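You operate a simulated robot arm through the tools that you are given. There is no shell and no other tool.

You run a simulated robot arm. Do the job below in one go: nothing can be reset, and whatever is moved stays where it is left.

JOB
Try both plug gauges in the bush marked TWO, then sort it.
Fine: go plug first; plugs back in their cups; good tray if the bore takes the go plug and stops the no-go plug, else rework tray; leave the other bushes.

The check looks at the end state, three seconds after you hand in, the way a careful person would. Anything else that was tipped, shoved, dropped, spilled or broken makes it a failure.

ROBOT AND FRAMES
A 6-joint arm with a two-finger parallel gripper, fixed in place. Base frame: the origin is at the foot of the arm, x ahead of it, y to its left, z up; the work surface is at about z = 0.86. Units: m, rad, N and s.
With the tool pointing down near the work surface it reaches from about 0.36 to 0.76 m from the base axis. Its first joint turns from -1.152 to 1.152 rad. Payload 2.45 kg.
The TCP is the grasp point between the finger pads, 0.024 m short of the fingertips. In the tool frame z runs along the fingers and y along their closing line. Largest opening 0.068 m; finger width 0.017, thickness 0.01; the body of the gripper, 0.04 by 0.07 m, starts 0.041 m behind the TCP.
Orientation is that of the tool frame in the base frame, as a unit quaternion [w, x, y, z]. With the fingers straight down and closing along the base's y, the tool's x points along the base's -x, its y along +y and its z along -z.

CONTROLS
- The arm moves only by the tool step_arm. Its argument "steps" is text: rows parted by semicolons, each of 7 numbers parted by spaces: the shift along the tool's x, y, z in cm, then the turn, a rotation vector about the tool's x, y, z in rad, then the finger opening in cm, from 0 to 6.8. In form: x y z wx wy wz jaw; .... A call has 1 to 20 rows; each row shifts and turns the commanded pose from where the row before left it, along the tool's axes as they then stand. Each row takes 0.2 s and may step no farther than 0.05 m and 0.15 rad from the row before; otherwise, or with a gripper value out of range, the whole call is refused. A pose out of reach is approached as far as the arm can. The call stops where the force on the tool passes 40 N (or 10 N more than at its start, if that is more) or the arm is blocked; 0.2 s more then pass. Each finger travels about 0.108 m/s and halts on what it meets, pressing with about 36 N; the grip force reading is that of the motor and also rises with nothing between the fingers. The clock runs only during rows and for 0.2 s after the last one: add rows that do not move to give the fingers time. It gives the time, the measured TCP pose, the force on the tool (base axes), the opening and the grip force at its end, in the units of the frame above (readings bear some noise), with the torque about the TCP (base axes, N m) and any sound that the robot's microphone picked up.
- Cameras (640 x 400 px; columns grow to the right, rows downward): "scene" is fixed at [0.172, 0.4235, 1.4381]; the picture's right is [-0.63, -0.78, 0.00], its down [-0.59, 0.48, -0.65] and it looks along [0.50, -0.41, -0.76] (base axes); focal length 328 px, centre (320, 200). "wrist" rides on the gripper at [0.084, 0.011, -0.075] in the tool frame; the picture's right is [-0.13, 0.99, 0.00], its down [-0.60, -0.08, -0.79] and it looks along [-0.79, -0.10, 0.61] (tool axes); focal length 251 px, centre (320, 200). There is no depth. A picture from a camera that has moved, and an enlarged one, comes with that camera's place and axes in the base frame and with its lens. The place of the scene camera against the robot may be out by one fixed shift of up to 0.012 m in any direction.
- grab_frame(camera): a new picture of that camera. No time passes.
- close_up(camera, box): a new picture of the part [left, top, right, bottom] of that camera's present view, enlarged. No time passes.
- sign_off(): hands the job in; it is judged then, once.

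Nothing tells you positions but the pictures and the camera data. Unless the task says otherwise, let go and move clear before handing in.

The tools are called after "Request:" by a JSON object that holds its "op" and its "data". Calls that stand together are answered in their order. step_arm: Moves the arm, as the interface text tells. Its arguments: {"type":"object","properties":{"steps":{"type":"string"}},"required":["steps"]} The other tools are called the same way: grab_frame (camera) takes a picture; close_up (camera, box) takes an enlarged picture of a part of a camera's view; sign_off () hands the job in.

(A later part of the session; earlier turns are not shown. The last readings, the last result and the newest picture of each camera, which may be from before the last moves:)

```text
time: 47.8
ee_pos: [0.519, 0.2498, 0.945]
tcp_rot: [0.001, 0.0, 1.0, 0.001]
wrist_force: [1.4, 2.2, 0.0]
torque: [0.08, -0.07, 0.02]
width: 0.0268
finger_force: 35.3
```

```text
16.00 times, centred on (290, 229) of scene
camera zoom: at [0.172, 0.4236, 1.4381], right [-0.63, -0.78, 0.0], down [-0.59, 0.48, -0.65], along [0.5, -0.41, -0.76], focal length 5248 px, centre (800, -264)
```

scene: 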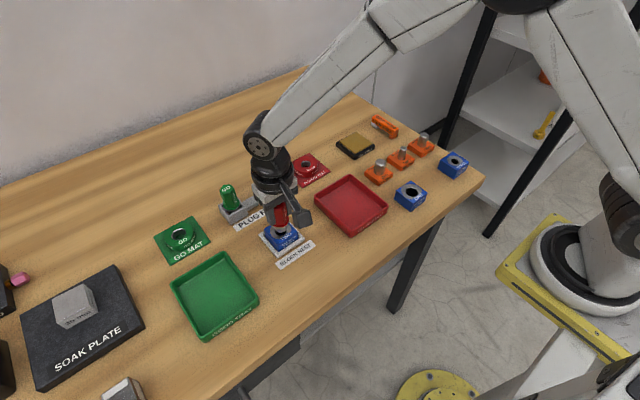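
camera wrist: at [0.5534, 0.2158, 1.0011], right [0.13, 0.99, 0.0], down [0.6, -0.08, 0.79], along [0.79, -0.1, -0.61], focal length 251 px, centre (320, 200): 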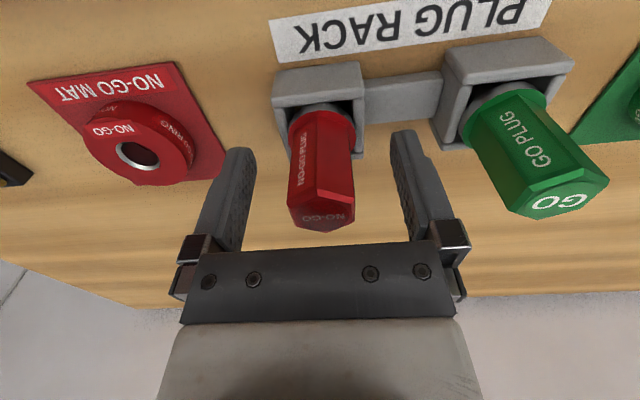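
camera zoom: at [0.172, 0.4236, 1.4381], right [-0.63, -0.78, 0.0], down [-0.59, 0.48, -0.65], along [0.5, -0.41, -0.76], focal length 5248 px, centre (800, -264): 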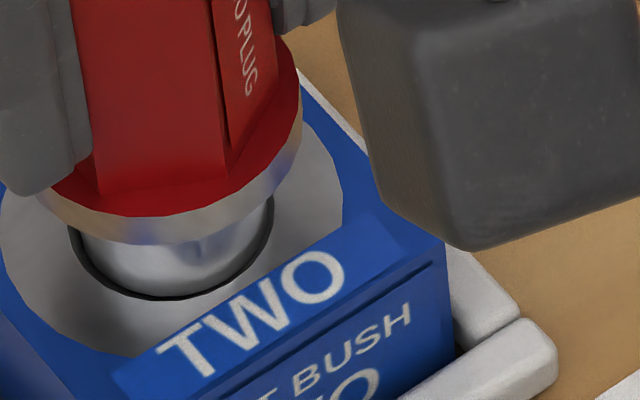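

Light contact now on the other side; I nudge +0.4 mm in y and press down again.

Request:
{"op": "step_arm", "data": {"steps": "0.04 0.05 0 0 0 0 2.0; 0 0 0.05 0 0 0 2.0; 0 0 0.05 0 0 0 2.0; 0 0 0 0 0 0 2.0"}}

Request:
{"op": "close_up", "data": {"camera": "wrist", "box": [300, 75, 355, 110]}}

Request:
{"op": "close_up", "data": {"camera": "scene", "box": [275, 218, 305, 240]}}

```text
time: 48.8
ee_pos: [0.5195, 0.2487, 0.9452]
tcp_rot: [0.002, 0.0, 1.0, 0.002]
wrist_force: [5.1, -5.4, 12.4]
torque: [-0.21, -0.2, 0.05]
width: 0.0268
finger_force: 35.6
```

```text
11.43 times, centred on (328, 92) of wrist
camera zoom: at [0.4331, 0.2609, 1.0199], right [0.13, 0.99, 0.0], down [0.6, -0.08, 0.79], along [0.79, -0.1, -0.61], focal length 2874 px, centre (234, 1429)
```

zoom: 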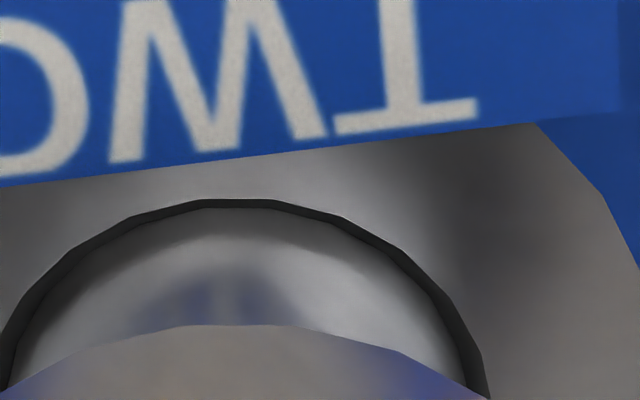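

```text
16.00 times, centred on (290, 229) of scene
camera zoom: at [0.172, 0.4233, 1.4382], right [-0.63, -0.78, 0.0], down [-0.59, 0.48, -0.65], along [0.5, -0.41, -0.76], focal length 5248 px, centre (800, -264)
```

zoom: 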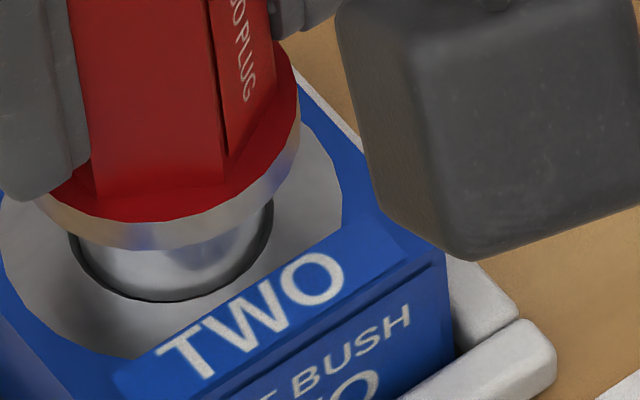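

It stops at the same height again. I shift slightly along the sideways push and press once more, firmly but under 40 N.

Request:
{"op": "step_arm", "data": {"steps": "-0.04 -0.02 -0.05 0 0 0 2.0; 0 0 0.1 0 0 0 2.0; 0 0 0.1 0 0 0 2.0; 0 0 0 0 0 0 2.0"}}

Request:
{"op": "close_up", "data": {"camera": "wrist", "box": [300, 75, 355, 110]}}

Request:
{"op": "close_up", "data": {"camera": "scene", "box": [265, 205, 310, 245]}}

```text
time: 49.8
ee_pos: [0.5159, 0.2475, 0.9402]
tcp_rot: [-0.003, 0.0, 1.0, -0.002]
wrist_force: [-1.4, 2.7, -1.1]
torque: [0.08, 0.09, 0.0]
width: 0.0269
finger_force: 36.2
```

```text
11.43 times, centred on (328, 92) of wrist
camera zoom: at [0.432, 0.2592, 1.0157], right [0.13, 0.99, 0.0], down [0.61, -0.08, 0.79], along [0.78, -0.1, -0.61], focal length 2874 px, centre (234, 1429)
```

zoom: 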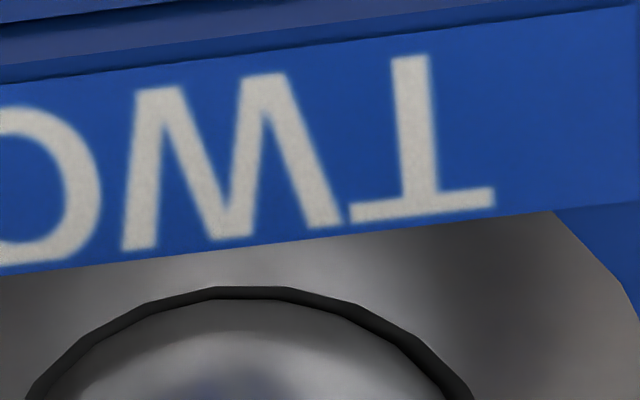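

```text
10.00 times, centred on (288, 225) of scene
camera zoom: at [0.172, 0.4236, 1.4381], right [-0.63, -0.78, 0.0], down [-0.59, 0.48, -0.65], along [0.5, -0.41, -0.76], focal length 3280 px, centre (645, -50)
```

zoom: 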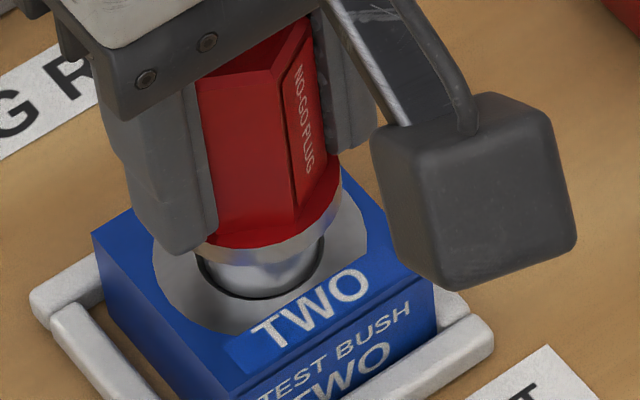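

Something gave: the TCP dropped 4 mm while the tip now sits higher in the fingers, and the block seems to have shifted a bit in the nest. I look carefully before doing anything else.

Request:
{"op": "grab_frame", "data": {"camera": "wrist"}}

Request:
{"op": "close_up", "data": {"camera": "wrist", "box": [240, 0, 400, 130]}}

Request:
{"op": "close_up", "data": {"camera": "scene", "box": [245, 190, 335, 270]}}

```text
taken
camera wrist: at [0.432, 0.2592, 1.0157], right [0.13, 0.99, 0.0], down [0.61, -0.08, 0.79], along [0.78, -0.1, -0.61], focal length 251 px, centre (320, 200)
```

wrist: 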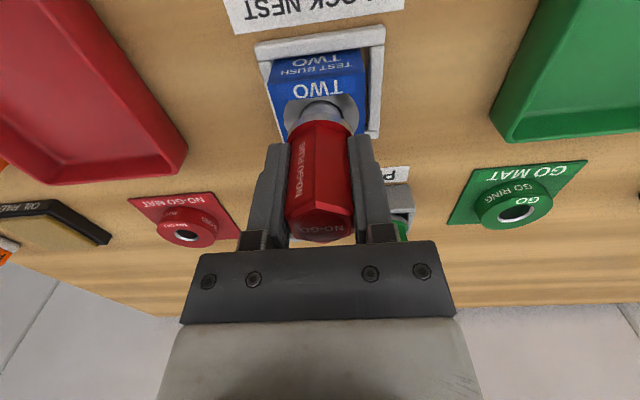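

```text
3.08 times, centred on (320, 65) of wrist
camera zoom: at [0.432, 0.2592, 1.0157], right [0.13, 0.99, 0.0], down [0.61, -0.08, 0.79], along [0.78, -0.1, -0.61], focal length 774 px, centre (320, 615)
```

zoom: 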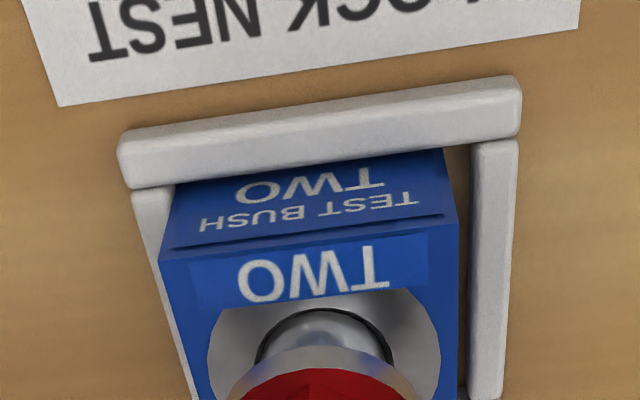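

```text
5.00 times, centred on (290, 230) of scene
camera zoom: at [0.172, 0.4236, 1.4381], right [-0.63, -0.78, 0.0], down [-0.59, 0.48, -0.65], along [0.5, -0.41, -0.76], focal length 1640 px, centre (470, 50)
```

zoom: 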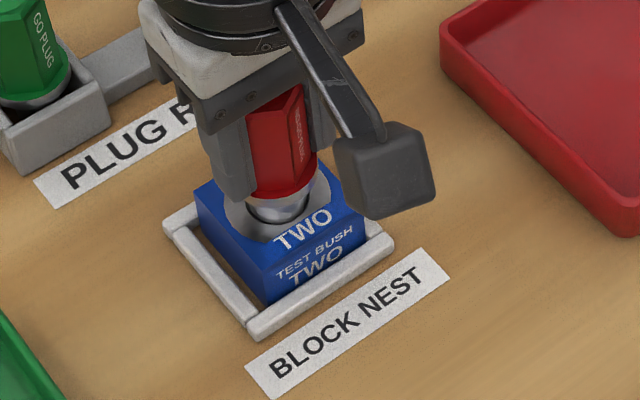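

The plug slid up a few millimetres in the fingers under about 40 N and the block was nudged to the −y side of its nest, still inside it: the NO-GO is clearly stopped at the chamfer. I lift gently and check that the block stays down and flat.

Request:
{"op": "step_arm", "data": {"steps": "0 0 -0.2 0 0 0 2.0; 0 0 -0.3 0 0 0 2.0; 0 0 -0.5 0 0 0 2.0; 0 0 0 0 0 0 2.0; 0 0 0 0 0 0 2.0"}}

Request:
{"op": "close_up", "data": {"camera": "wrist", "box": [240, 0, 400, 130]}}

Request:
{"op": "close_up", "data": {"camera": "scene", "box": [245, 190, 335, 270]}}

```text
time: 51.0
ee_pos: [0.5172, 0.2499, 0.9516]
tcp_rot: [0.0, 0.0, 1.0, 0.0]
wrist_force: [-0.3, 0.5, -1.8]
torque: [-0.03, 0.02, 0.0]
width: 0.0269
finger_force: 35.3
```

```text
3.08 times, centred on (320, 65) of wrist
camera zoom: at [0.4336, 0.2605, 1.0276], right [0.13, 0.99, 0.0], down [0.6, -0.08, 0.79], along [0.79, -0.1, -0.61], focal length 774 px, centre (320, 615)
```

zoom: 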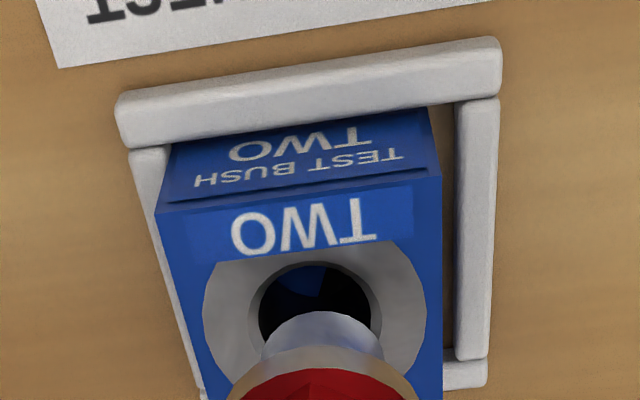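

```text
5.00 times, centred on (290, 230) of scene
camera zoom: at [0.1721, 0.4235, 1.4381], right [-0.63, -0.78, 0.0], down [-0.59, 0.48, -0.65], along [0.5, -0.41, -0.76], focal length 1640 px, centre (470, 50)
```

zoom: 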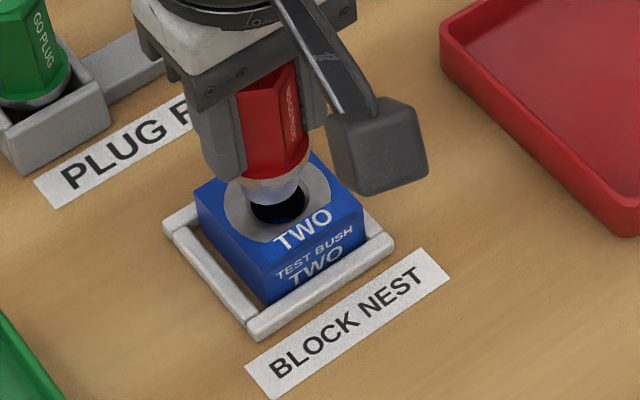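

The block stayed down in the nest. I now raise and check how the NO-GO plug sits in the fingers.

Request:
{"op": "step_arm", "data": {"steps": "0 0 -1.5 0 0 0 2.0; 0 0 -2 0 0 0 2.0; 0 0 -2 0 0 0 2.0; 0 0 0 0 0 0 2.0"}}

Request:
{"op": "close_up", "data": {"camera": "wrist", "box": [240, 80, 400, 250]}}

Request:
{"op": "close_up", "data": {"camera": "scene", "box": [245, 170, 335, 260]}}

Request:
{"op": "close_up", "data": {"camera": "wrist", "box": [270, 0, 370, 130]}}

```text
time: 52.0
ee_pos: [0.5175, 0.2486, 1.0083]
tcp_rot: [0.0, 0.0, 1.0, 0.0]
wrist_force: [0.0, 0.5, -1.7]
torque: [0.04, -0.02, -0.01]
width: 0.0267
finger_force: 35.7
```

```text
2.35 times, centred on (320, 165) of wrist
camera zoom: at [0.4329, 0.2612, 1.0823], right [0.13, 0.99, 0.0], down [0.6, -0.08, 0.79], along [0.79, -0.1, -0.61], focal length 592 px, centre (320, 282)
```

zoom: 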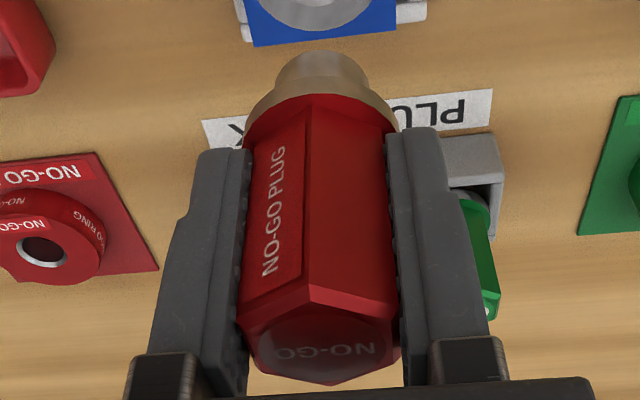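

```text
4.44 times, centred on (290, 215) of scene
camera zoom: at [0.1721, 0.4235, 1.4381], right [-0.63, -0.78, 0.0], down [-0.59, 0.48, -0.65], along [0.5, -0.41, -0.76], focal length 1458 px, centre (453, 133)
```

zoom: 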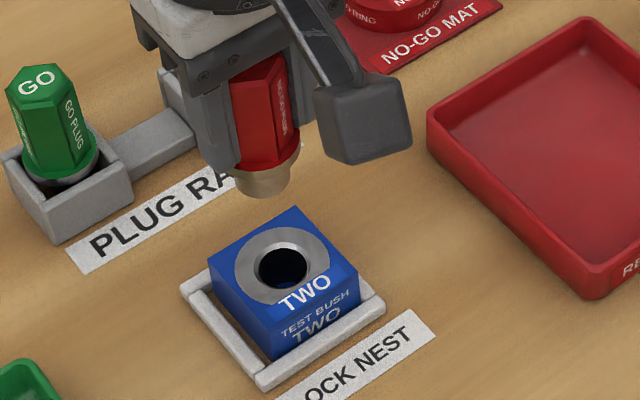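

```text
3.08 times, centred on (320, 65) of wrist
camera zoom: at [0.4329, 0.2612, 1.0823], right [0.13, 0.99, 0.0], down [0.6, -0.08, 0.79], along [0.79, -0.1, -0.61], focal length 774 px, centre (320, 615)
```

zoom: 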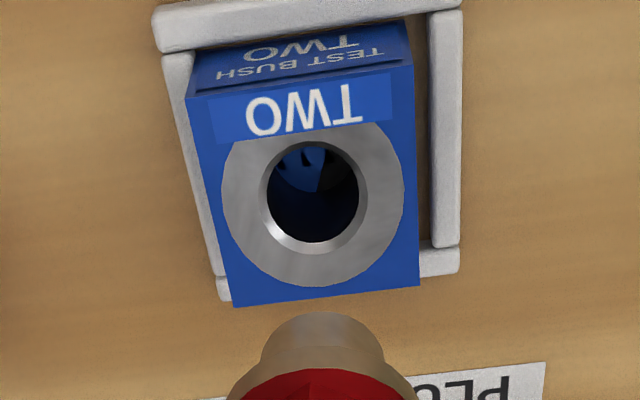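

The plug slid about 6 mm up in the fingers with a small tilt (~2°). Block TWO looks flat in the nest. I examine the seated GO plug and NO-GO cup to see how the collar sits in a cup before returning the NO-GO plug.

Request:
{"op": "close_up", "data": {"camera": "scene", "box": [215, 175, 260, 230]}}

Request:
{"op": "close_up", "data": {"camera": "scene", "box": [270, 185, 320, 250]}}

```text
7.27 times, centred on (238, 202) of scene
camera zoom: at [0.1721, 0.4235, 1.4381], right [-0.63, -0.78, 0.0], down [-0.59, 0.48, -0.65], along [0.5, -0.41, -0.76], focal length 2385 px, centre (920, 182)
```

zoom: 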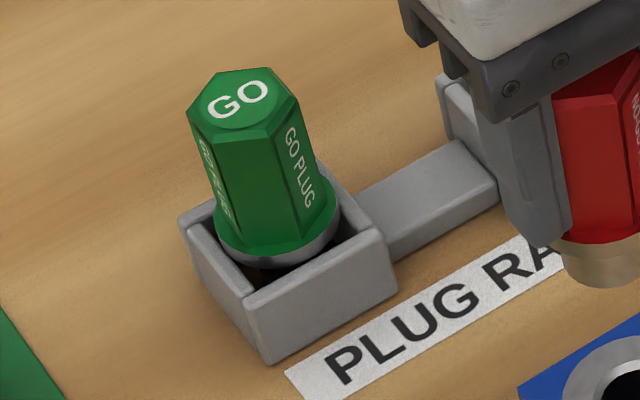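

```text
6.15 times, centred on (295, 218) of scene
camera zoom: at [0.1721, 0.4235, 1.4381], right [-0.63, -0.78, 0.0], down [-0.59, 0.48, -0.65], along [0.5, -0.41, -0.76], focal length 2018 px, centre (474, 92)
```

zoom: 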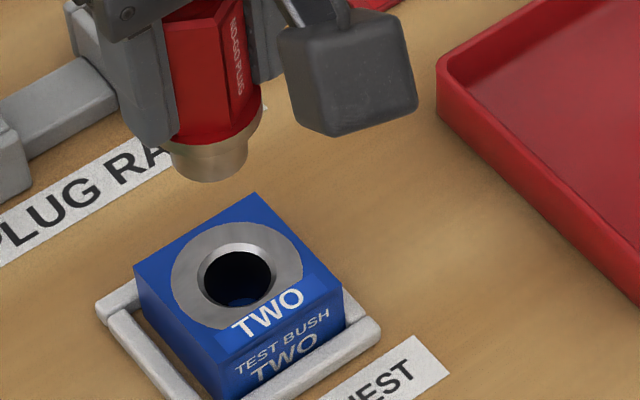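

I carry the NO-GO plug back over its cup, aiming for the logged grasp position.

Request:
{"op": "step_arm", "data": {"steps": "-2.38 -0.906 0 0 0 0 2.0; -2.38 -0.906 0 0 0 0 2.0; -2.38 -0.906 0 0 0 0 2.0; -2.38 -0.906 0 0 0 0 2.0; -2.38 -0.906 0 0 0 0 2.0; 0 0 0 0 0 0 2.0; 0 0 0 0 0 0 2.0"}}

Request:
{"op": "close_up", "data": {"camera": "wrist", "box": [240, 0, 400, 120]}}

Request:
{"op": "close_up", "data": {"camera": "scene", "box": [210, 140, 310, 230]}}

```text
time: 53.6
ee_pos: [0.6366, 0.2061, 1.0053]
tcp_rot: [0.0, 0.0, 1.0, 0.0]
wrist_force: [0.1, -0.8, -1.3]
torque: [0.0, -0.01, 0.01]
width: 0.0266
finger_force: 35.6
```

```text
3.33 times, centred on (320, 60) of wrist
camera zoom: at [0.5524, 0.2161, 1.0805], right [0.13, 0.99, 0.0], down [0.6, -0.08, 0.79], along [0.79, -0.1, -0.61], focal length 838 px, centre (320, 667)
```

zoom: 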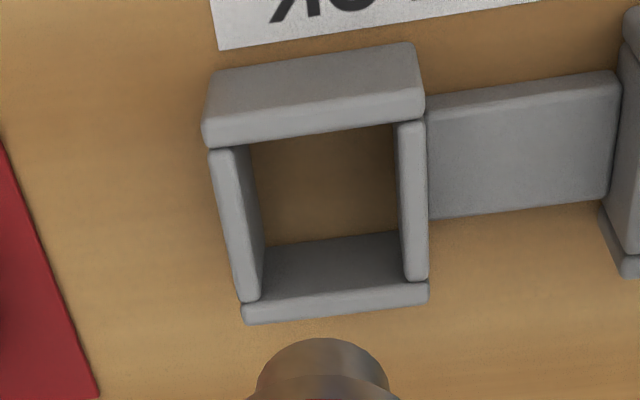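

```text
4.44 times, centred on (260, 185) of scene
camera zoom: at [0.1721, 0.4235, 1.4381], right [-0.63, -0.78, 0.0], down [-0.59, 0.48, -0.65], along [0.5, -0.41, -0.76], focal length 1458 px, centre (587, 267)
```

zoom: 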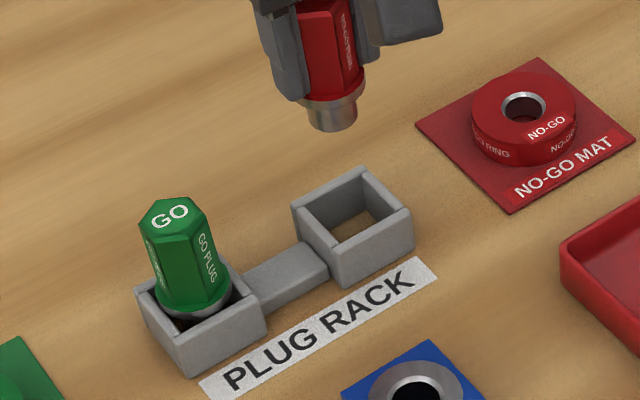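

Right over the cup. I lower 7 cm and check the position again.

Request:
{"op": "step_arm", "data": {"steps": "0 0 2 0 0 0 2.0; 0 0 2 0 0 0 2.0; 0 0 1.5 0 0 0 2.0; 0 0 1.0 0 0 0 2.0; 0 0 0.5 0 0 0 2.0; 0 0 0 0 0 0 2.0; 0 0 0 0 0 0 2.0"}}

Request:
{"op": "close_up", "data": {"camera": "wrist", "box": [240, 30, 400, 150]}}

Request:
{"op": "close_up", "data": {"camera": "scene", "box": [235, 150, 305, 220]}}

```text
time: 55.2
ee_pos: [0.6362, 0.2055, 0.9374]
tcp_rot: [0.0, 0.001, 1.0, 0.0]
wrist_force: [-0.1, 0.0, -2.2]
torque: [-0.02, -0.01, -0.01]
width: 0.0267
finger_force: 35.8
```

```text
3.33 times, centred on (320, 90) of wrist
camera zoom: at [0.5507, 0.2163, 1.0121], right [0.13, 0.99, 0.0], down [0.6, -0.08, 0.79], along [0.79, -0.1, -0.61], focal length 838 px, centre (320, 567)
```

zoom: 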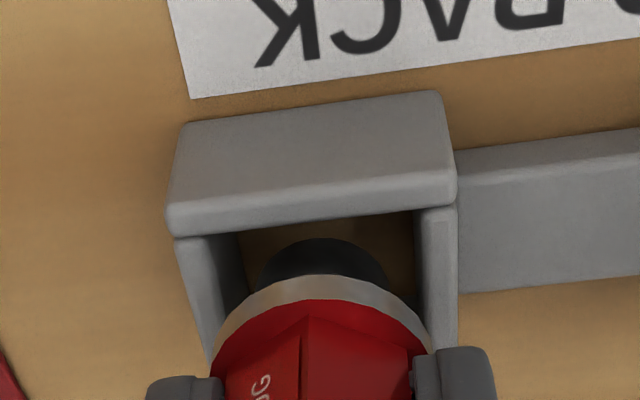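

```text
5.71 times, centred on (270, 185) of scene
camera zoom: at [0.1721, 0.4235, 1.4381], right [-0.63, -0.78, 0.0], down [-0.59, 0.48, -0.65], along [0.5, -0.41, -0.76], focal length 1874 px, centre (606, 286)
```

zoom: 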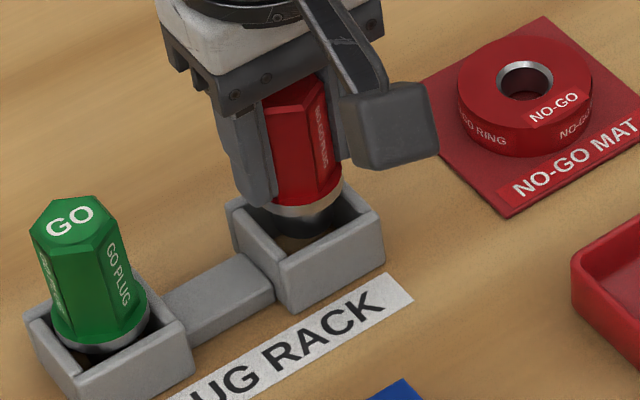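

Aligned; I nudge +1.2 mm in x and lower 1.2 cm in small steps.

Request:
{"op": "step_arm", "data": {"steps": "-0.12 0 0 0 0 0 2.0; 0 0 0.4 0 0 0 2.0; 0 0 0.4 0 0 0 2.0; 0 0 0.3 0 0 0 2.0; 0 0 0 0 0 0 2.0; 0 0 0 0 0 0 2.0"}}

Request:
{"op": "close_up", "data": {"camera": "wrist", "box": [240, 30, 400, 150]}}

Request:
{"op": "close_up", "data": {"camera": "scene", "box": [235, 150, 305, 220]}}

```text
time: 56.6
ee_pos: [0.6385, 0.2039, 0.9263]
tcp_rot: [0.0, 0.0, 1.0, 0.0]
wrist_force: [0.4, -0.3, -1.8]
torque: [-0.01, -0.02, 0.0]
width: 0.0267
finger_force: 35.6
```

```text
3.33 times, centred on (320, 90) of wrist
camera zoom: at [0.5529, 0.2155, 1.0011], right [0.13, 0.99, 0.0], down [0.6, -0.08, 0.79], along [0.79, -0.1, -0.61], focal length 838 px, centre (320, 567)
```

zoom: 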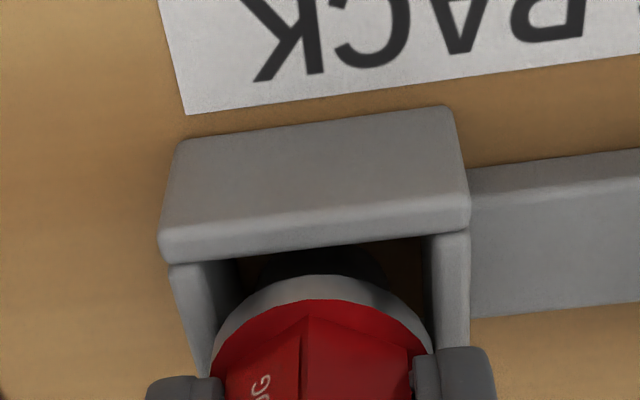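

```text
5.71 times, centred on (270, 185) of scene
camera zoom: at [0.1721, 0.4235, 1.4381], right [-0.63, -0.78, 0.0], down [-0.59, 0.48, -0.65], along [0.5, -0.41, -0.76], focal length 1874 px, centre (606, 286)
```

zoom: 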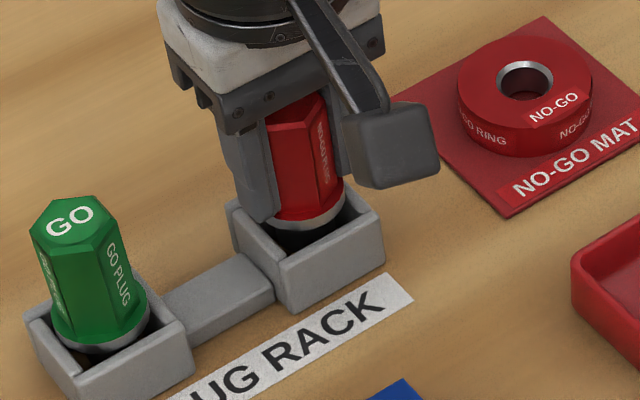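

No contact yet, as expected with the 6 mm slip. I lower 4 mm more in 1 mm steps.

Request:
{"op": "step_arm", "data": {"steps": "0.06 0.03 0.1 0 0 0 2.0; 0 0 0.1 0 0 0 2.0; 0 0 0.1 0 0 0 2.0; 0 0 0.1 0 0 0 2.0; 0 0 0 0 0 0 2.0"}}

Request:
{"op": "close_up", "data": {"camera": "wrist", "box": [240, 30, 400, 150]}}

Request:
{"op": "close_up", "data": {"camera": "scene", "box": [240, 170, 300, 220]}}

```text
time: 57.8
ee_pos: [0.6386, 0.2027, 0.9227]
tcp_rot: [0.0, 0.0, 1.0, 0.0]
wrist_force: [0.2, 0.0, -1.8]
torque: [0.01, 0.01, 0.02]
width: 0.0265
finger_force: 36.3
```

```text
3.33 times, centred on (320, 90) of wrist
camera zoom: at [0.5527, 0.2148, 0.998], right [0.13, 0.99, 0.0], down [0.6, -0.08, 0.79], along [0.79, -0.1, -0.61], focal length 838 px, centre (320, 567)
```

zoom: 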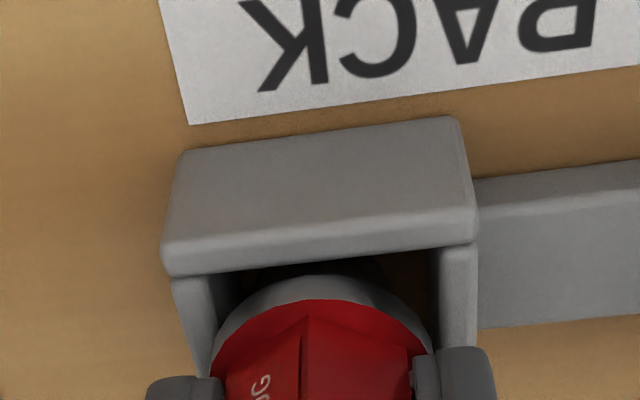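

```text
8.00 times, centred on (270, 195) of scene
camera zoom: at [0.1721, 0.4235, 1.4381], right [-0.63, -0.78, 0.0], down [-0.59, 0.48, -0.65], along [0.5, -0.41, -0.76], focal length 2624 px, centre (720, 240)
```

zoom: 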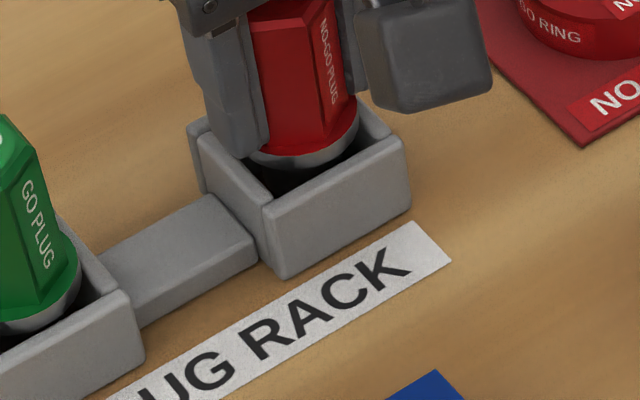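

Still free; y is 1 mm low. I correct it and lower 2 mm more while watching force.

Request:
{"op": "step_arm", "data": {"steps": "0.03 0.09 0 0 0 0 2.0; 0 0 0.1 0 0 0 2.0; 0 0 0.1 0 0 0 2.0; 0 0 0 0 0 0 2.0"}}

Request:
{"op": "close_up", "data": {"camera": "wrist", "box": [240, 30, 400, 150]}}

Request:
{"op": "close_up", "data": {"camera": "scene", "box": [240, 170, 300, 220]}}

```text
time: 58.8
ee_pos: [0.6381, 0.2048, 0.9224]
tcp_rot: [0.002, -0.001, 1.0, 0.0]
wrist_force: [-4.3, -0.3, 9.4]
torque: [-0.22, 0.2, -0.06]
width: 0.0263
finger_force: 36.5
```

```text
3.33 times, centred on (320, 90) of wrist
camera zoom: at [0.5531, 0.2159, 0.9964], right [0.13, 0.99, 0.0], down [0.6, -0.08, 0.79], along [0.79, -0.1, -0.61], focal length 838 px, centre (320, 567)
```

zoom: 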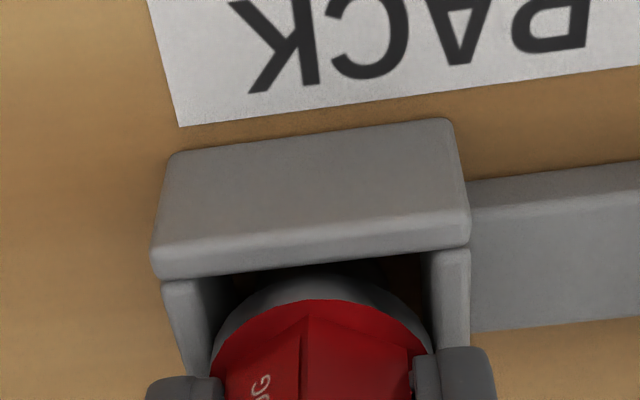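

```text
8.00 times, centred on (270, 195) of scene
camera zoom: at [0.1717, 0.4235, 1.4382], right [-0.63, -0.78, 0.0], down [-0.59, 0.48, -0.65], along [0.5, -0.41, -0.76], focal length 2624 px, centre (720, 240)
```

zoom: 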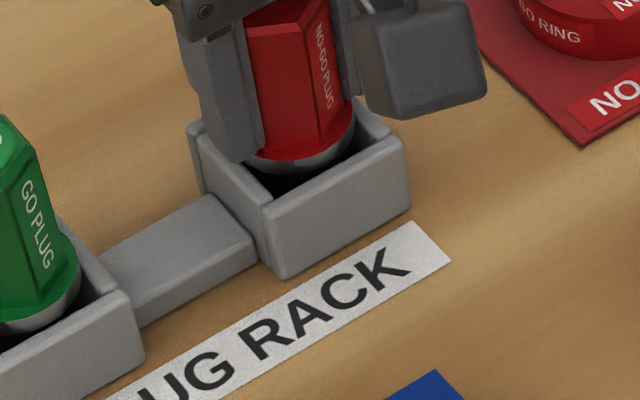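

Contact at about 11 N, at the height where the collar would rest on the cup rim. I ease off slightly and open the fingers gradually.

Request:
{"op": "step_arm", "data": {"steps": "0 0 -0.08 0 0 0 2.0; 0 0 0 0 0 0 2.9; 0 0 0 0 0 0 3.6; 0 0 0 0 0 0 5.0; 0 0 0 0 0 0 6.8; 0 0 0 0 0 0 6.8"}}

Request:
{"op": "grab_frame", "data": {"camera": "wrist"}}

Request:
{"op": "close_up", "data": {"camera": "scene", "box": [235, 150, 305, 220]}}

```text
time: 60.2
ee_pos: [0.6378, 0.2043, 0.9217]
tcp_rot: [0.0, 0.001, 1.0, -0.001]
wrist_force: [1.2, -0.7, -0.6]
torque: [-0.01, 0.02, 0.04]
width: 0.0683
finger_force: 0.0
```

```text
taken
camera wrist: at [0.5532, 0.2159, 0.9961], right [0.13, 0.99, 0.0], down [0.6, -0.08, 0.79], along [0.79, -0.1, -0.61], focal length 251 px, centre (320, 200)
```

wrist: 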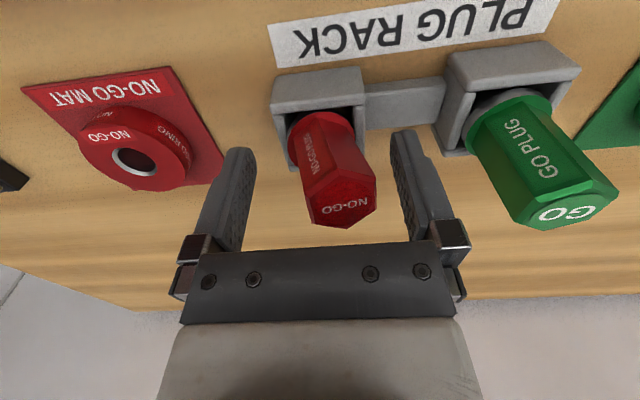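

```text
5.71 times, centred on (270, 185) of scene
camera zoom: at [0.172, 0.4235, 1.4381], right [-0.63, -0.78, 0.0], down [-0.59, 0.48, -0.65], along [0.5, -0.41, -0.76], focal length 1874 px, centre (606, 286)
```

zoom: 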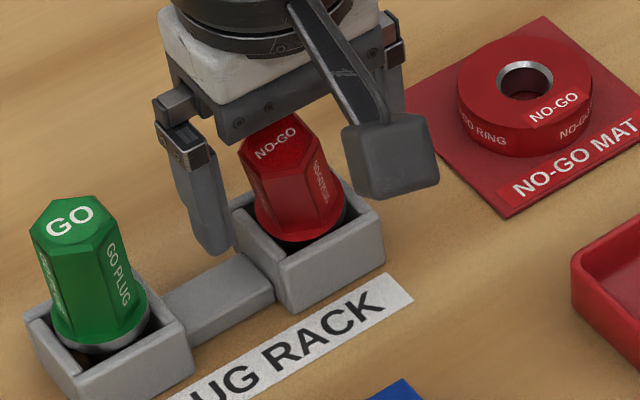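

The NO-GO plug was left leaning: its collar caught the −y rim of the cup. It is still held in the cup, and the fingers are open around it; I look closely before re-gripping.

Request:
{"op": "close_up", "data": {"camera": "wrist", "box": [260, 60, 390, 240]}}

Request:
{"op": "close_up", "data": {"camera": "scene", "box": [255, 165, 290, 210]}}

```text
2.22 times, centred on (325, 150) of wrist
camera zoom: at [0.5532, 0.2159, 0.9961], right [0.13, 0.99, 0.0], down [0.6, -0.08, 0.79], along [0.79, -0.1, -0.61], focal length 559 px, centre (309, 311)
```

zoom: 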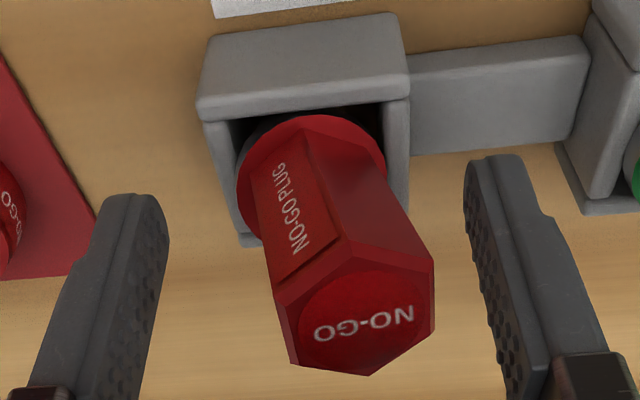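

```text
8.89 times, centred on (272, 188) of scene
camera zoom: at [0.172, 0.4235, 1.4381], right [-0.63, -0.78, 0.0], down [-0.59, 0.48, -0.65], along [0.5, -0.41, -0.76], focal length 2915 px, centre (742, 311)
```

zoom: 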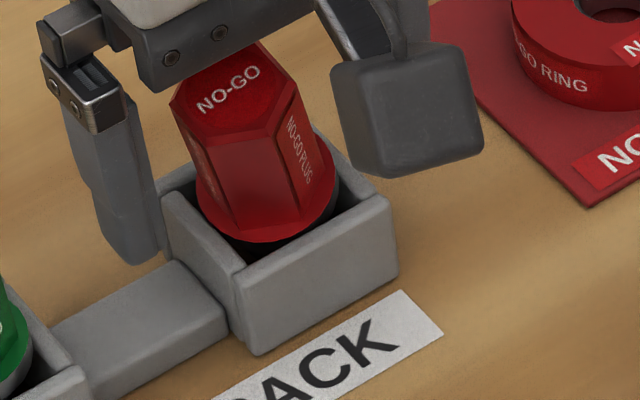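

The plug leans toward +y and a little toward −x. I raise the open fingers 5 mm, shift slightly, and close to bring it upright, then lift it for another try.

Request:
{"op": "step_arm", "data": {"steps": "0.1 0.05 -0.5 0 0 0 6.8; 0 0 0 0 0 0 6.8; 0 0 0 0 0 0 5.6; 0 0 0 0 0 0 4.8; 0 0 0 0 0 0 4.2; 0 0 0 0 0 0 4.2"}}

Request:
{"op": "close_up", "data": {"camera": "wrist", "box": [260, 60, 390, 240]}}

Request:
{"op": "close_up", "data": {"camera": "scene", "box": [245, 160, 295, 215]}}

```text
time: 61.6
ee_pos: [0.6364, 0.204, 0.9263]
tcp_rot: [0.0, 0.0, 1.0, 0.001]
wrist_force: [0.0, 0.8, -0.4]
torque: [0.02, -0.02, -0.03]
width: 0.0428
finger_force: 0.5
```

```text
2.22 times, centred on (325, 150) of wrist
camera zoom: at [0.552, 0.2167, 1.0009], right [0.13, 0.99, 0.0], down [0.6, -0.08, 0.79], along [0.79, -0.1, -0.61], focal length 559 px, centre (309, 311)
```

zoom: 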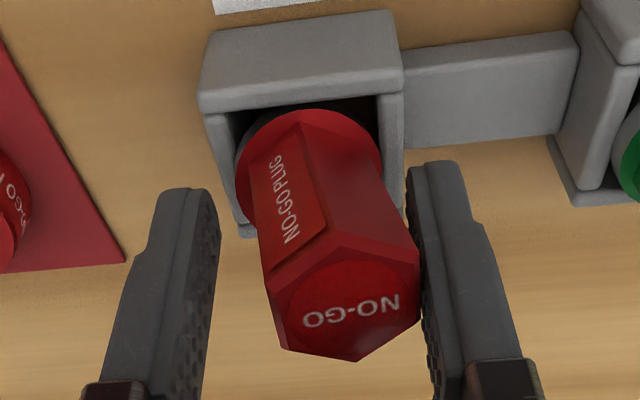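

```text
7.27 times, centred on (270, 188) of scene
camera zoom: at [0.172, 0.4235, 1.4381], right [-0.63, -0.78, 0.0], down [-0.59, 0.48, -0.65], along [0.5, -0.41, -0.76], focal length 2385 px, centre (684, 291)
```

zoom: 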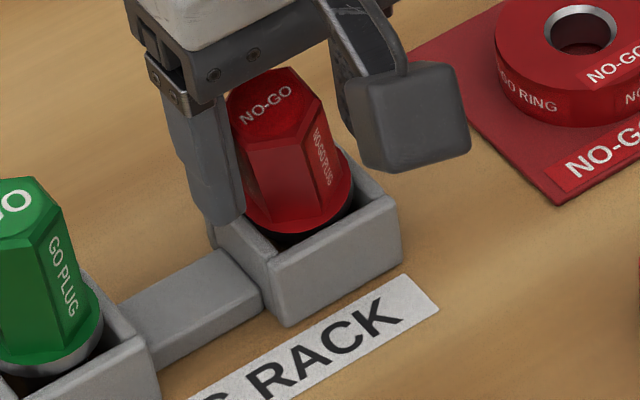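

The right finger is nudging it upright. I keep closing gradually.

Request:
{"op": "step_arm", "data": {"steps": "0 0 0 0 0 0 3.7; 0 0 0 0 0 0 3.3; 0 0 0 0 0 0 3.0; 0 0 0 0 0 0 3.0"}}

Request:
{"op": "close_up", "data": {"camera": "wrist", "box": [260, 60, 390, 240]}}

Request:
{"op": "close_up", "data": {"camera": "scene", "box": [245, 160, 295, 215]}}

```text
time: 62.6
ee_pos: [0.6384, 0.2046, 0.9256]
tcp_rot: [0.0, 0.0, 1.0, 0.0]
wrist_force: [0.0, 1.2, 0.8]
torque: [0.02, -0.01, 0.01]
width: 0.0305
finger_force: 0.1
```

```text
2.22 times, centred on (325, 150) of wrist
camera zoom: at [0.5519, 0.2166, 1.0007], right [0.13, 0.99, 0.0], down [0.6, -0.08, 0.79], along [0.79, -0.1, -0.61], focal length 559 px, centre (309, 311)
```

zoom: 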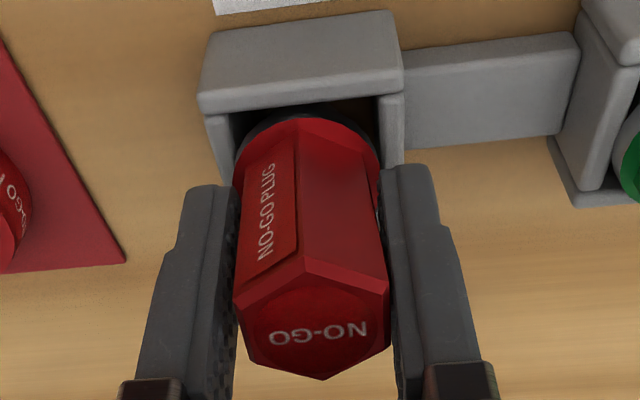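

```text
7.27 times, centred on (270, 188) of scene
camera zoom: at [0.172, 0.4235, 1.4381], right [-0.63, -0.78, 0.0], down [-0.59, 0.48, -0.65], along [0.5, -0.41, -0.76], focal length 2385 px, centre (684, 291)
```

zoom: 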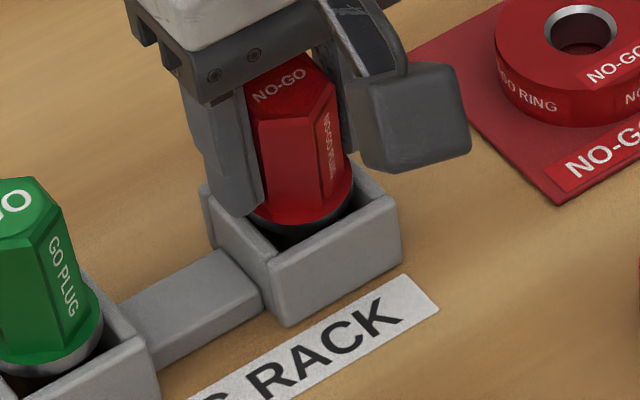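

Roll is nearly upright; a pitch lean of about 6° (top toward −x) remains because the collar sits on the far rim. I grip, lift it out 4 cm, and inspect.

Request:
{"op": "step_arm", "data": {"steps": "0 0 0 0 0 0 2.0; 0 0 0 0 0 0 2.0; 0 0 -0.5 0 0 0 2.0; 0 0 -1.5 0 0 0 2.0; 0 0 -2 0 0 0 2.0; 0 0 -1.5 0 0 0 2.0; 0 0 0 0 0 0 2.0"}}

Request:
{"op": "close_up", "data": {"camera": "wrist", "box": [240, 60, 400, 250]}}

Request:
{"op": "close_up", "data": {"camera": "scene", "box": [235, 130, 305, 215]}}

```text
time: 64.2
ee_pos: [0.6383, 0.2054, 0.9809]
tcp_rot: [0.0, 0.0, 1.0, 0.0]
wrist_force: [0.7, -0.4, -2.0]
torque: [0.03, -0.01, 0.02]
width: 0.0267
finger_force: 36.0
```

```text
2.11 times, centred on (320, 155) of wrist
camera zoom: at [0.5526, 0.2166, 1.056], right [0.13, 0.99, 0.0], down [0.6, -0.08, 0.79], along [0.79, -0.1, -0.61], focal length 529 px, centre (320, 295)
```

zoom: 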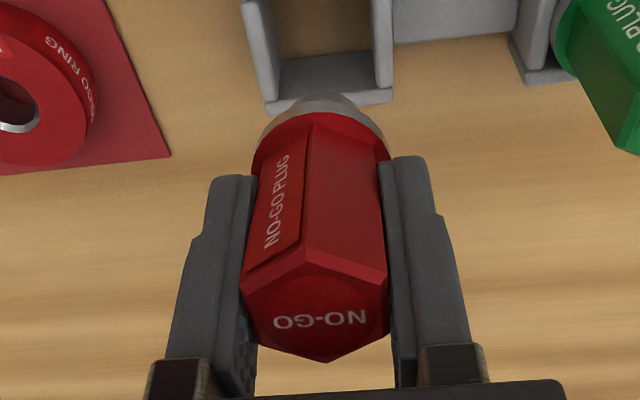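

```text
4.71 times, centred on (270, 172) of scene
camera zoom: at [0.1721, 0.4235, 1.4381], right [-0.63, -0.78, 0.0], down [-0.59, 0.48, -0.65], along [0.5, -0.41, -0.76], focal length 1544 px, centre (555, 329)
```

zoom: 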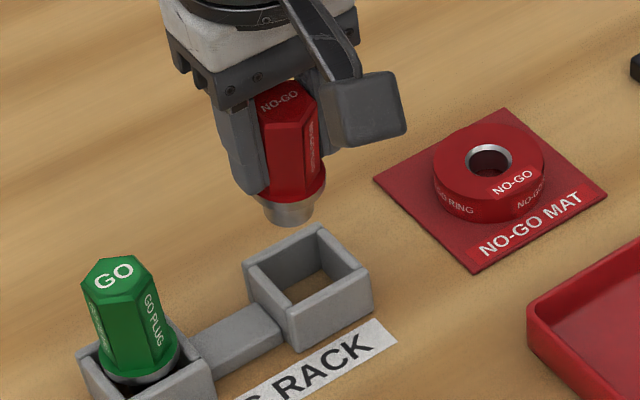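

The plug is held with about an 8° pitch lean (top toward −x). I tilt the tool about its y axis by 0.14 rad to bring the plug vertical, then look.

Request:
{"op": "step_arm", "data": {"steps": "0 0 -0.5 0 0 0 2.0; 0 0 0 0 0.07 0 2.0; 0 0 0 0 0.07 0 2.0; 0 0 0 0 0 0 2.0; 0 0 0 0 0 0 2.0"}}

Request:
{"op": "grab_frame", "data": {"camera": "wrist"}}

Request:
{"op": "close_up", "data": {"camera": "scene", "box": [235, 130, 305, 215]}}

Request:
{"op": "close_up", "data": {"camera": "wrist", "box": [240, 0, 400, 130]}}

```text
time: 65.4
ee_pos: [0.6386, 0.2052, 0.9857]
tcp_rot: [-0.07, 0.001, 0.998, 0.0]
wrist_force: [0.3, 1.4, -1.4]
torque: [0.0, 0.01, 0.01]
width: 0.0267
finger_force: 36.0
```

```text
taken
camera wrist: at [0.5636, 0.2171, 1.071], right [0.13, 0.99, -0.02], down [0.71, -0.08, 0.7], along [0.69, -0.1, -0.71], focal length 251 px, centre (320, 200)
```

wrist: 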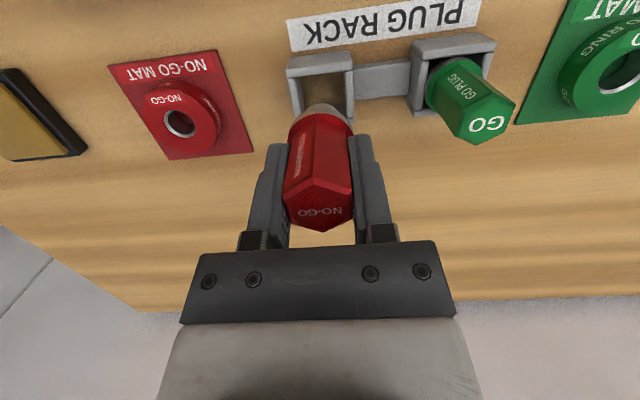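

```text
4.71 times, centred on (270, 172) of scene
camera zoom: at [0.1721, 0.4235, 1.4381], right [-0.63, -0.78, 0.0], down [-0.59, 0.48, -0.65], along [0.5, -0.41, -0.76], focal length 1544 px, centre (555, 329)
```

zoom: 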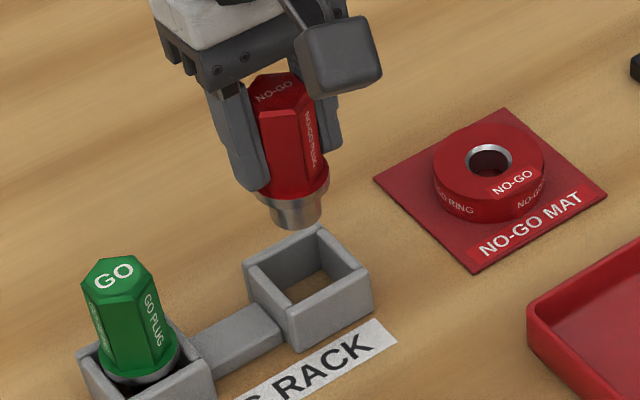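

```text
3.08 times, centred on (320, 65) of wrist
camera zoom: at [0.5636, 0.2171, 1.071], right [0.13, 0.99, -0.02], down [0.71, -0.08, 0.7], along [0.69, -0.1, -0.71], focal length 774 px, centre (320, 615)
```

zoom: 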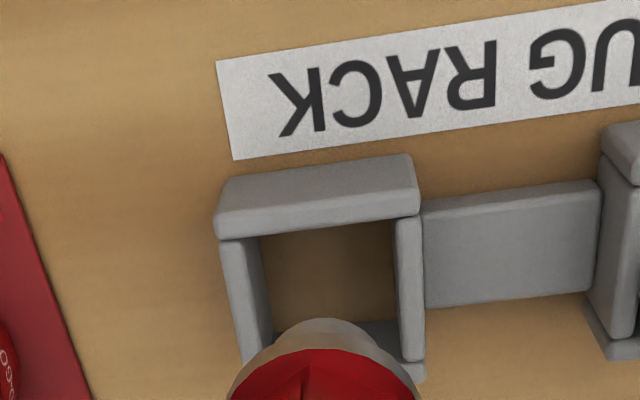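

The plug looks close to vertical. I zoom in to measure the remaining lean.

Request:
{"op": "close_up", "data": {"camera": "scene", "box": [255, 140, 310, 185]}}

Request:
{"op": "close_up", "data": {"camera": "wrist", "box": [260, 90, 380, 240]}}

```text
8.89 times, centred on (282, 162) of scene
camera zoom: at [0.1721, 0.4235, 1.4381], right [-0.63, -0.78, 0.0], down [-0.59, 0.48, -0.65], along [0.5, -0.41, -0.76], focal length 2915 px, centre (653, 533)
```

zoom: 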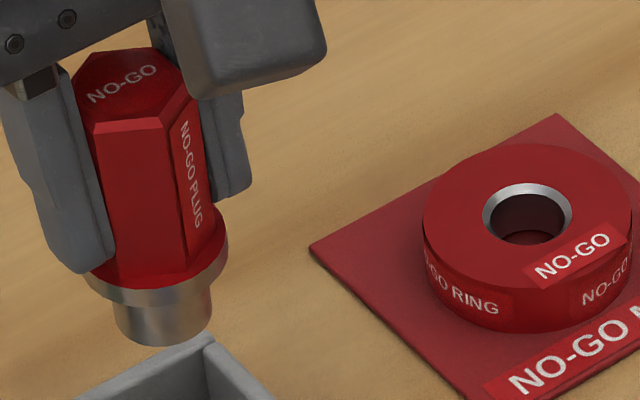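

```text
2.67 times, centred on (320, 165) of wrist
camera zoom: at [0.5636, 0.2171, 1.071], right [0.13, 0.99, -0.02], down [0.71, -0.08, 0.7], along [0.69, -0.1, -0.71], focal length 670 px, centre (320, 293)
```

zoom: 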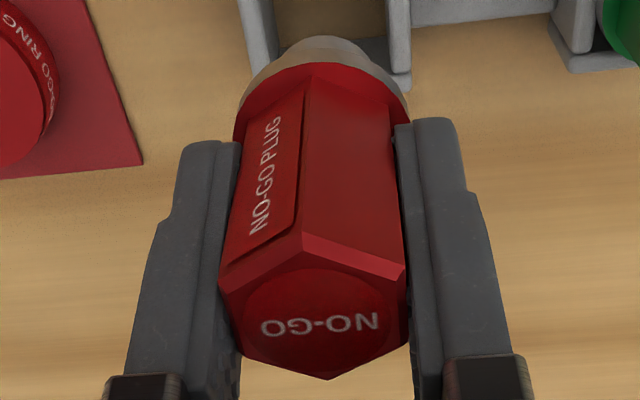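

Nearly vertical now. Before lowering, I look closely at how the GO plug's collar sits relative to its cup rim, to know what correct seating looks like.

Request:
{"op": "close_up", "data": {"camera": "wrist", "box": [395, 20, 525, 150]}}

Request:
{"op": "close_up", "data": {"camera": "scene", "box": [215, 185, 260, 235]}}

Request:
{"op": "close_up", "data": {"camera": "wrist", "box": [275, 35, 385, 125]}}

```text
3.08 times, centred on (460, 85) of wrist
camera zoom: at [0.5636, 0.2171, 1.071], right [0.13, 0.99, -0.02], down [0.71, -0.08, 0.7], along [0.69, -0.1, -0.71], focal length 774 px, centre (-111, 554)
```

zoom: 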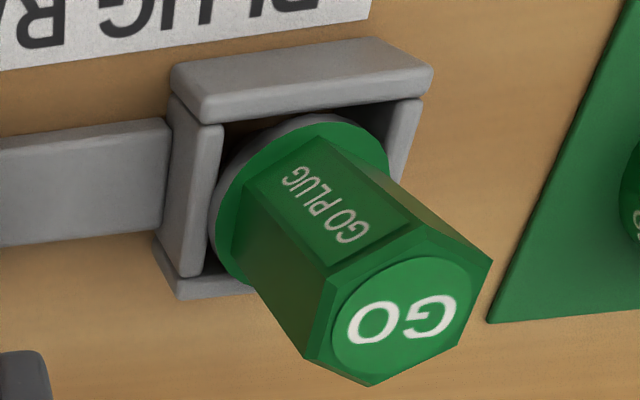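

```text
8.00 times, centred on (238, 210) of scene
camera zoom: at [0.1721, 0.4235, 1.4381], right [-0.63, -0.78, 0.0], down [-0.59, 0.48, -0.65], along [0.5, -0.41, -0.76], focal length 2624 px, centre (980, 120)
```

zoom: 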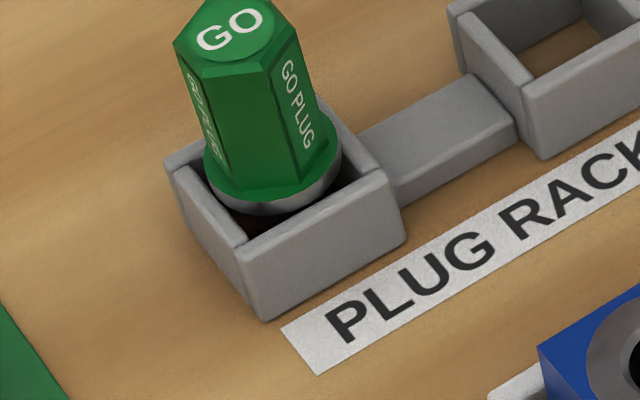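

```text
4.44 times, centred on (330, 80) of wrist
camera zoom: at [0.5636, 0.2171, 1.071], right [0.13, 0.99, -0.02], down [0.71, -0.08, 0.7], along [0.69, -0.1, -0.71], focal length 1118 px, centre (276, 733)
```

zoom: 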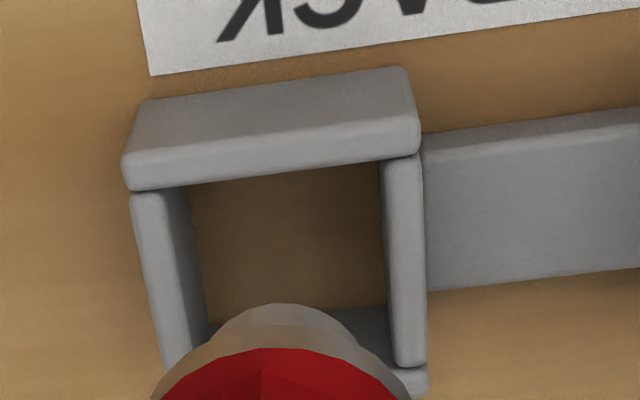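

The tip is almost exactly over the cup centre by both views. I take one more enlarged scene view to refine, with tip and cup in the same picture.

Request:
{"op": "close_up", "data": {"camera": "scene", "box": [262, 150, 322, 210]}}

```text
6.67 times, centred on (292, 180) of scene
camera zoom: at [0.1721, 0.4235, 1.4381], right [-0.63, -0.78, 0.0], down [-0.59, 0.48, -0.65], along [0.5, -0.41, -0.76], focal length 2187 px, centre (507, 333)
```

zoom: 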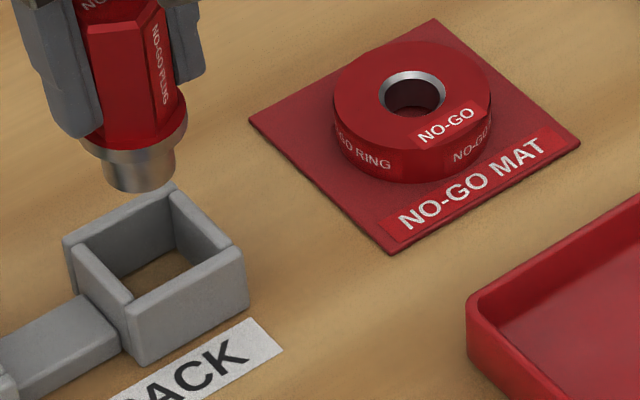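

Alignment agrees within about a millimetre. Keeping the tool tilt, I lower 4 cm straight down (compensating for the tilt) and compare again.

Request:
{"op": "step_arm", "data": {"steps": "-0.21 0 1.485 0 0.015 0 2.0; -0.21 0 1.485 0 0 0 2.0; -0.14 0 0.99 0 0 0 2.0; 0 0 0 0 0 0 2.0; 0 0 0 0 0 0 2.0"}}

Request:
{"op": "close_up", "data": {"camera": "scene", "box": [247, 160, 297, 210]}}

Request:
{"op": "close_up", "data": {"camera": "wrist", "box": [265, 35, 385, 135]}}

```text
time: 66.6
ee_pos: [0.6364, 0.2062, 0.9459]
tcp_rot: [-0.078, 0.0, 0.997, 0.001]
wrist_force: [0.4, -0.2, -1.9]
torque: [0.02, 0.0, -0.03]
width: 0.0265
finger_force: 36.1
```

```text
8.00 times, centred on (272, 185) of scene
camera zoom: at [0.1721, 0.4235, 1.4381], right [-0.63, -0.78, 0.0], down [-0.59, 0.48, -0.65], along [0.5, -0.41, -0.76], focal length 2624 px, centre (704, 320)
```

zoom: 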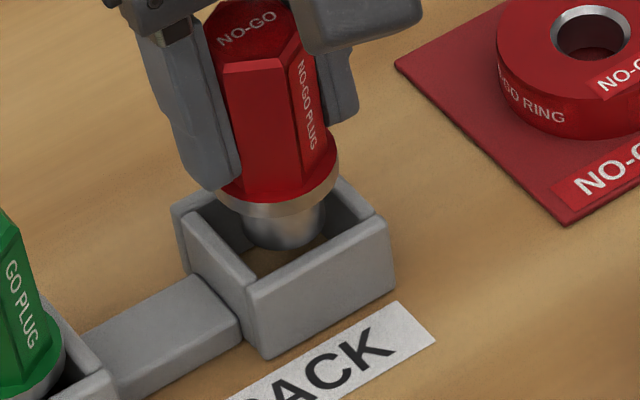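

```text
4.00 times, centred on (325, 85) of wrist
camera zoom: at [0.5639, 0.2173, 1.0336], right [0.13, 0.99, -0.02], down [0.72, -0.08, 0.69], along [0.68, -0.1, -0.72], focal length 1006 px, centre (300, 660)
```

zoom: 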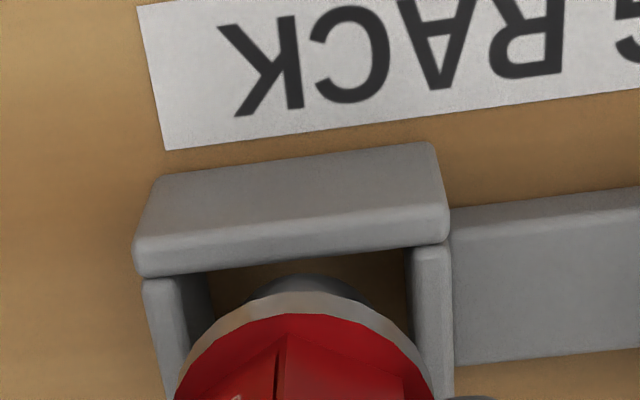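

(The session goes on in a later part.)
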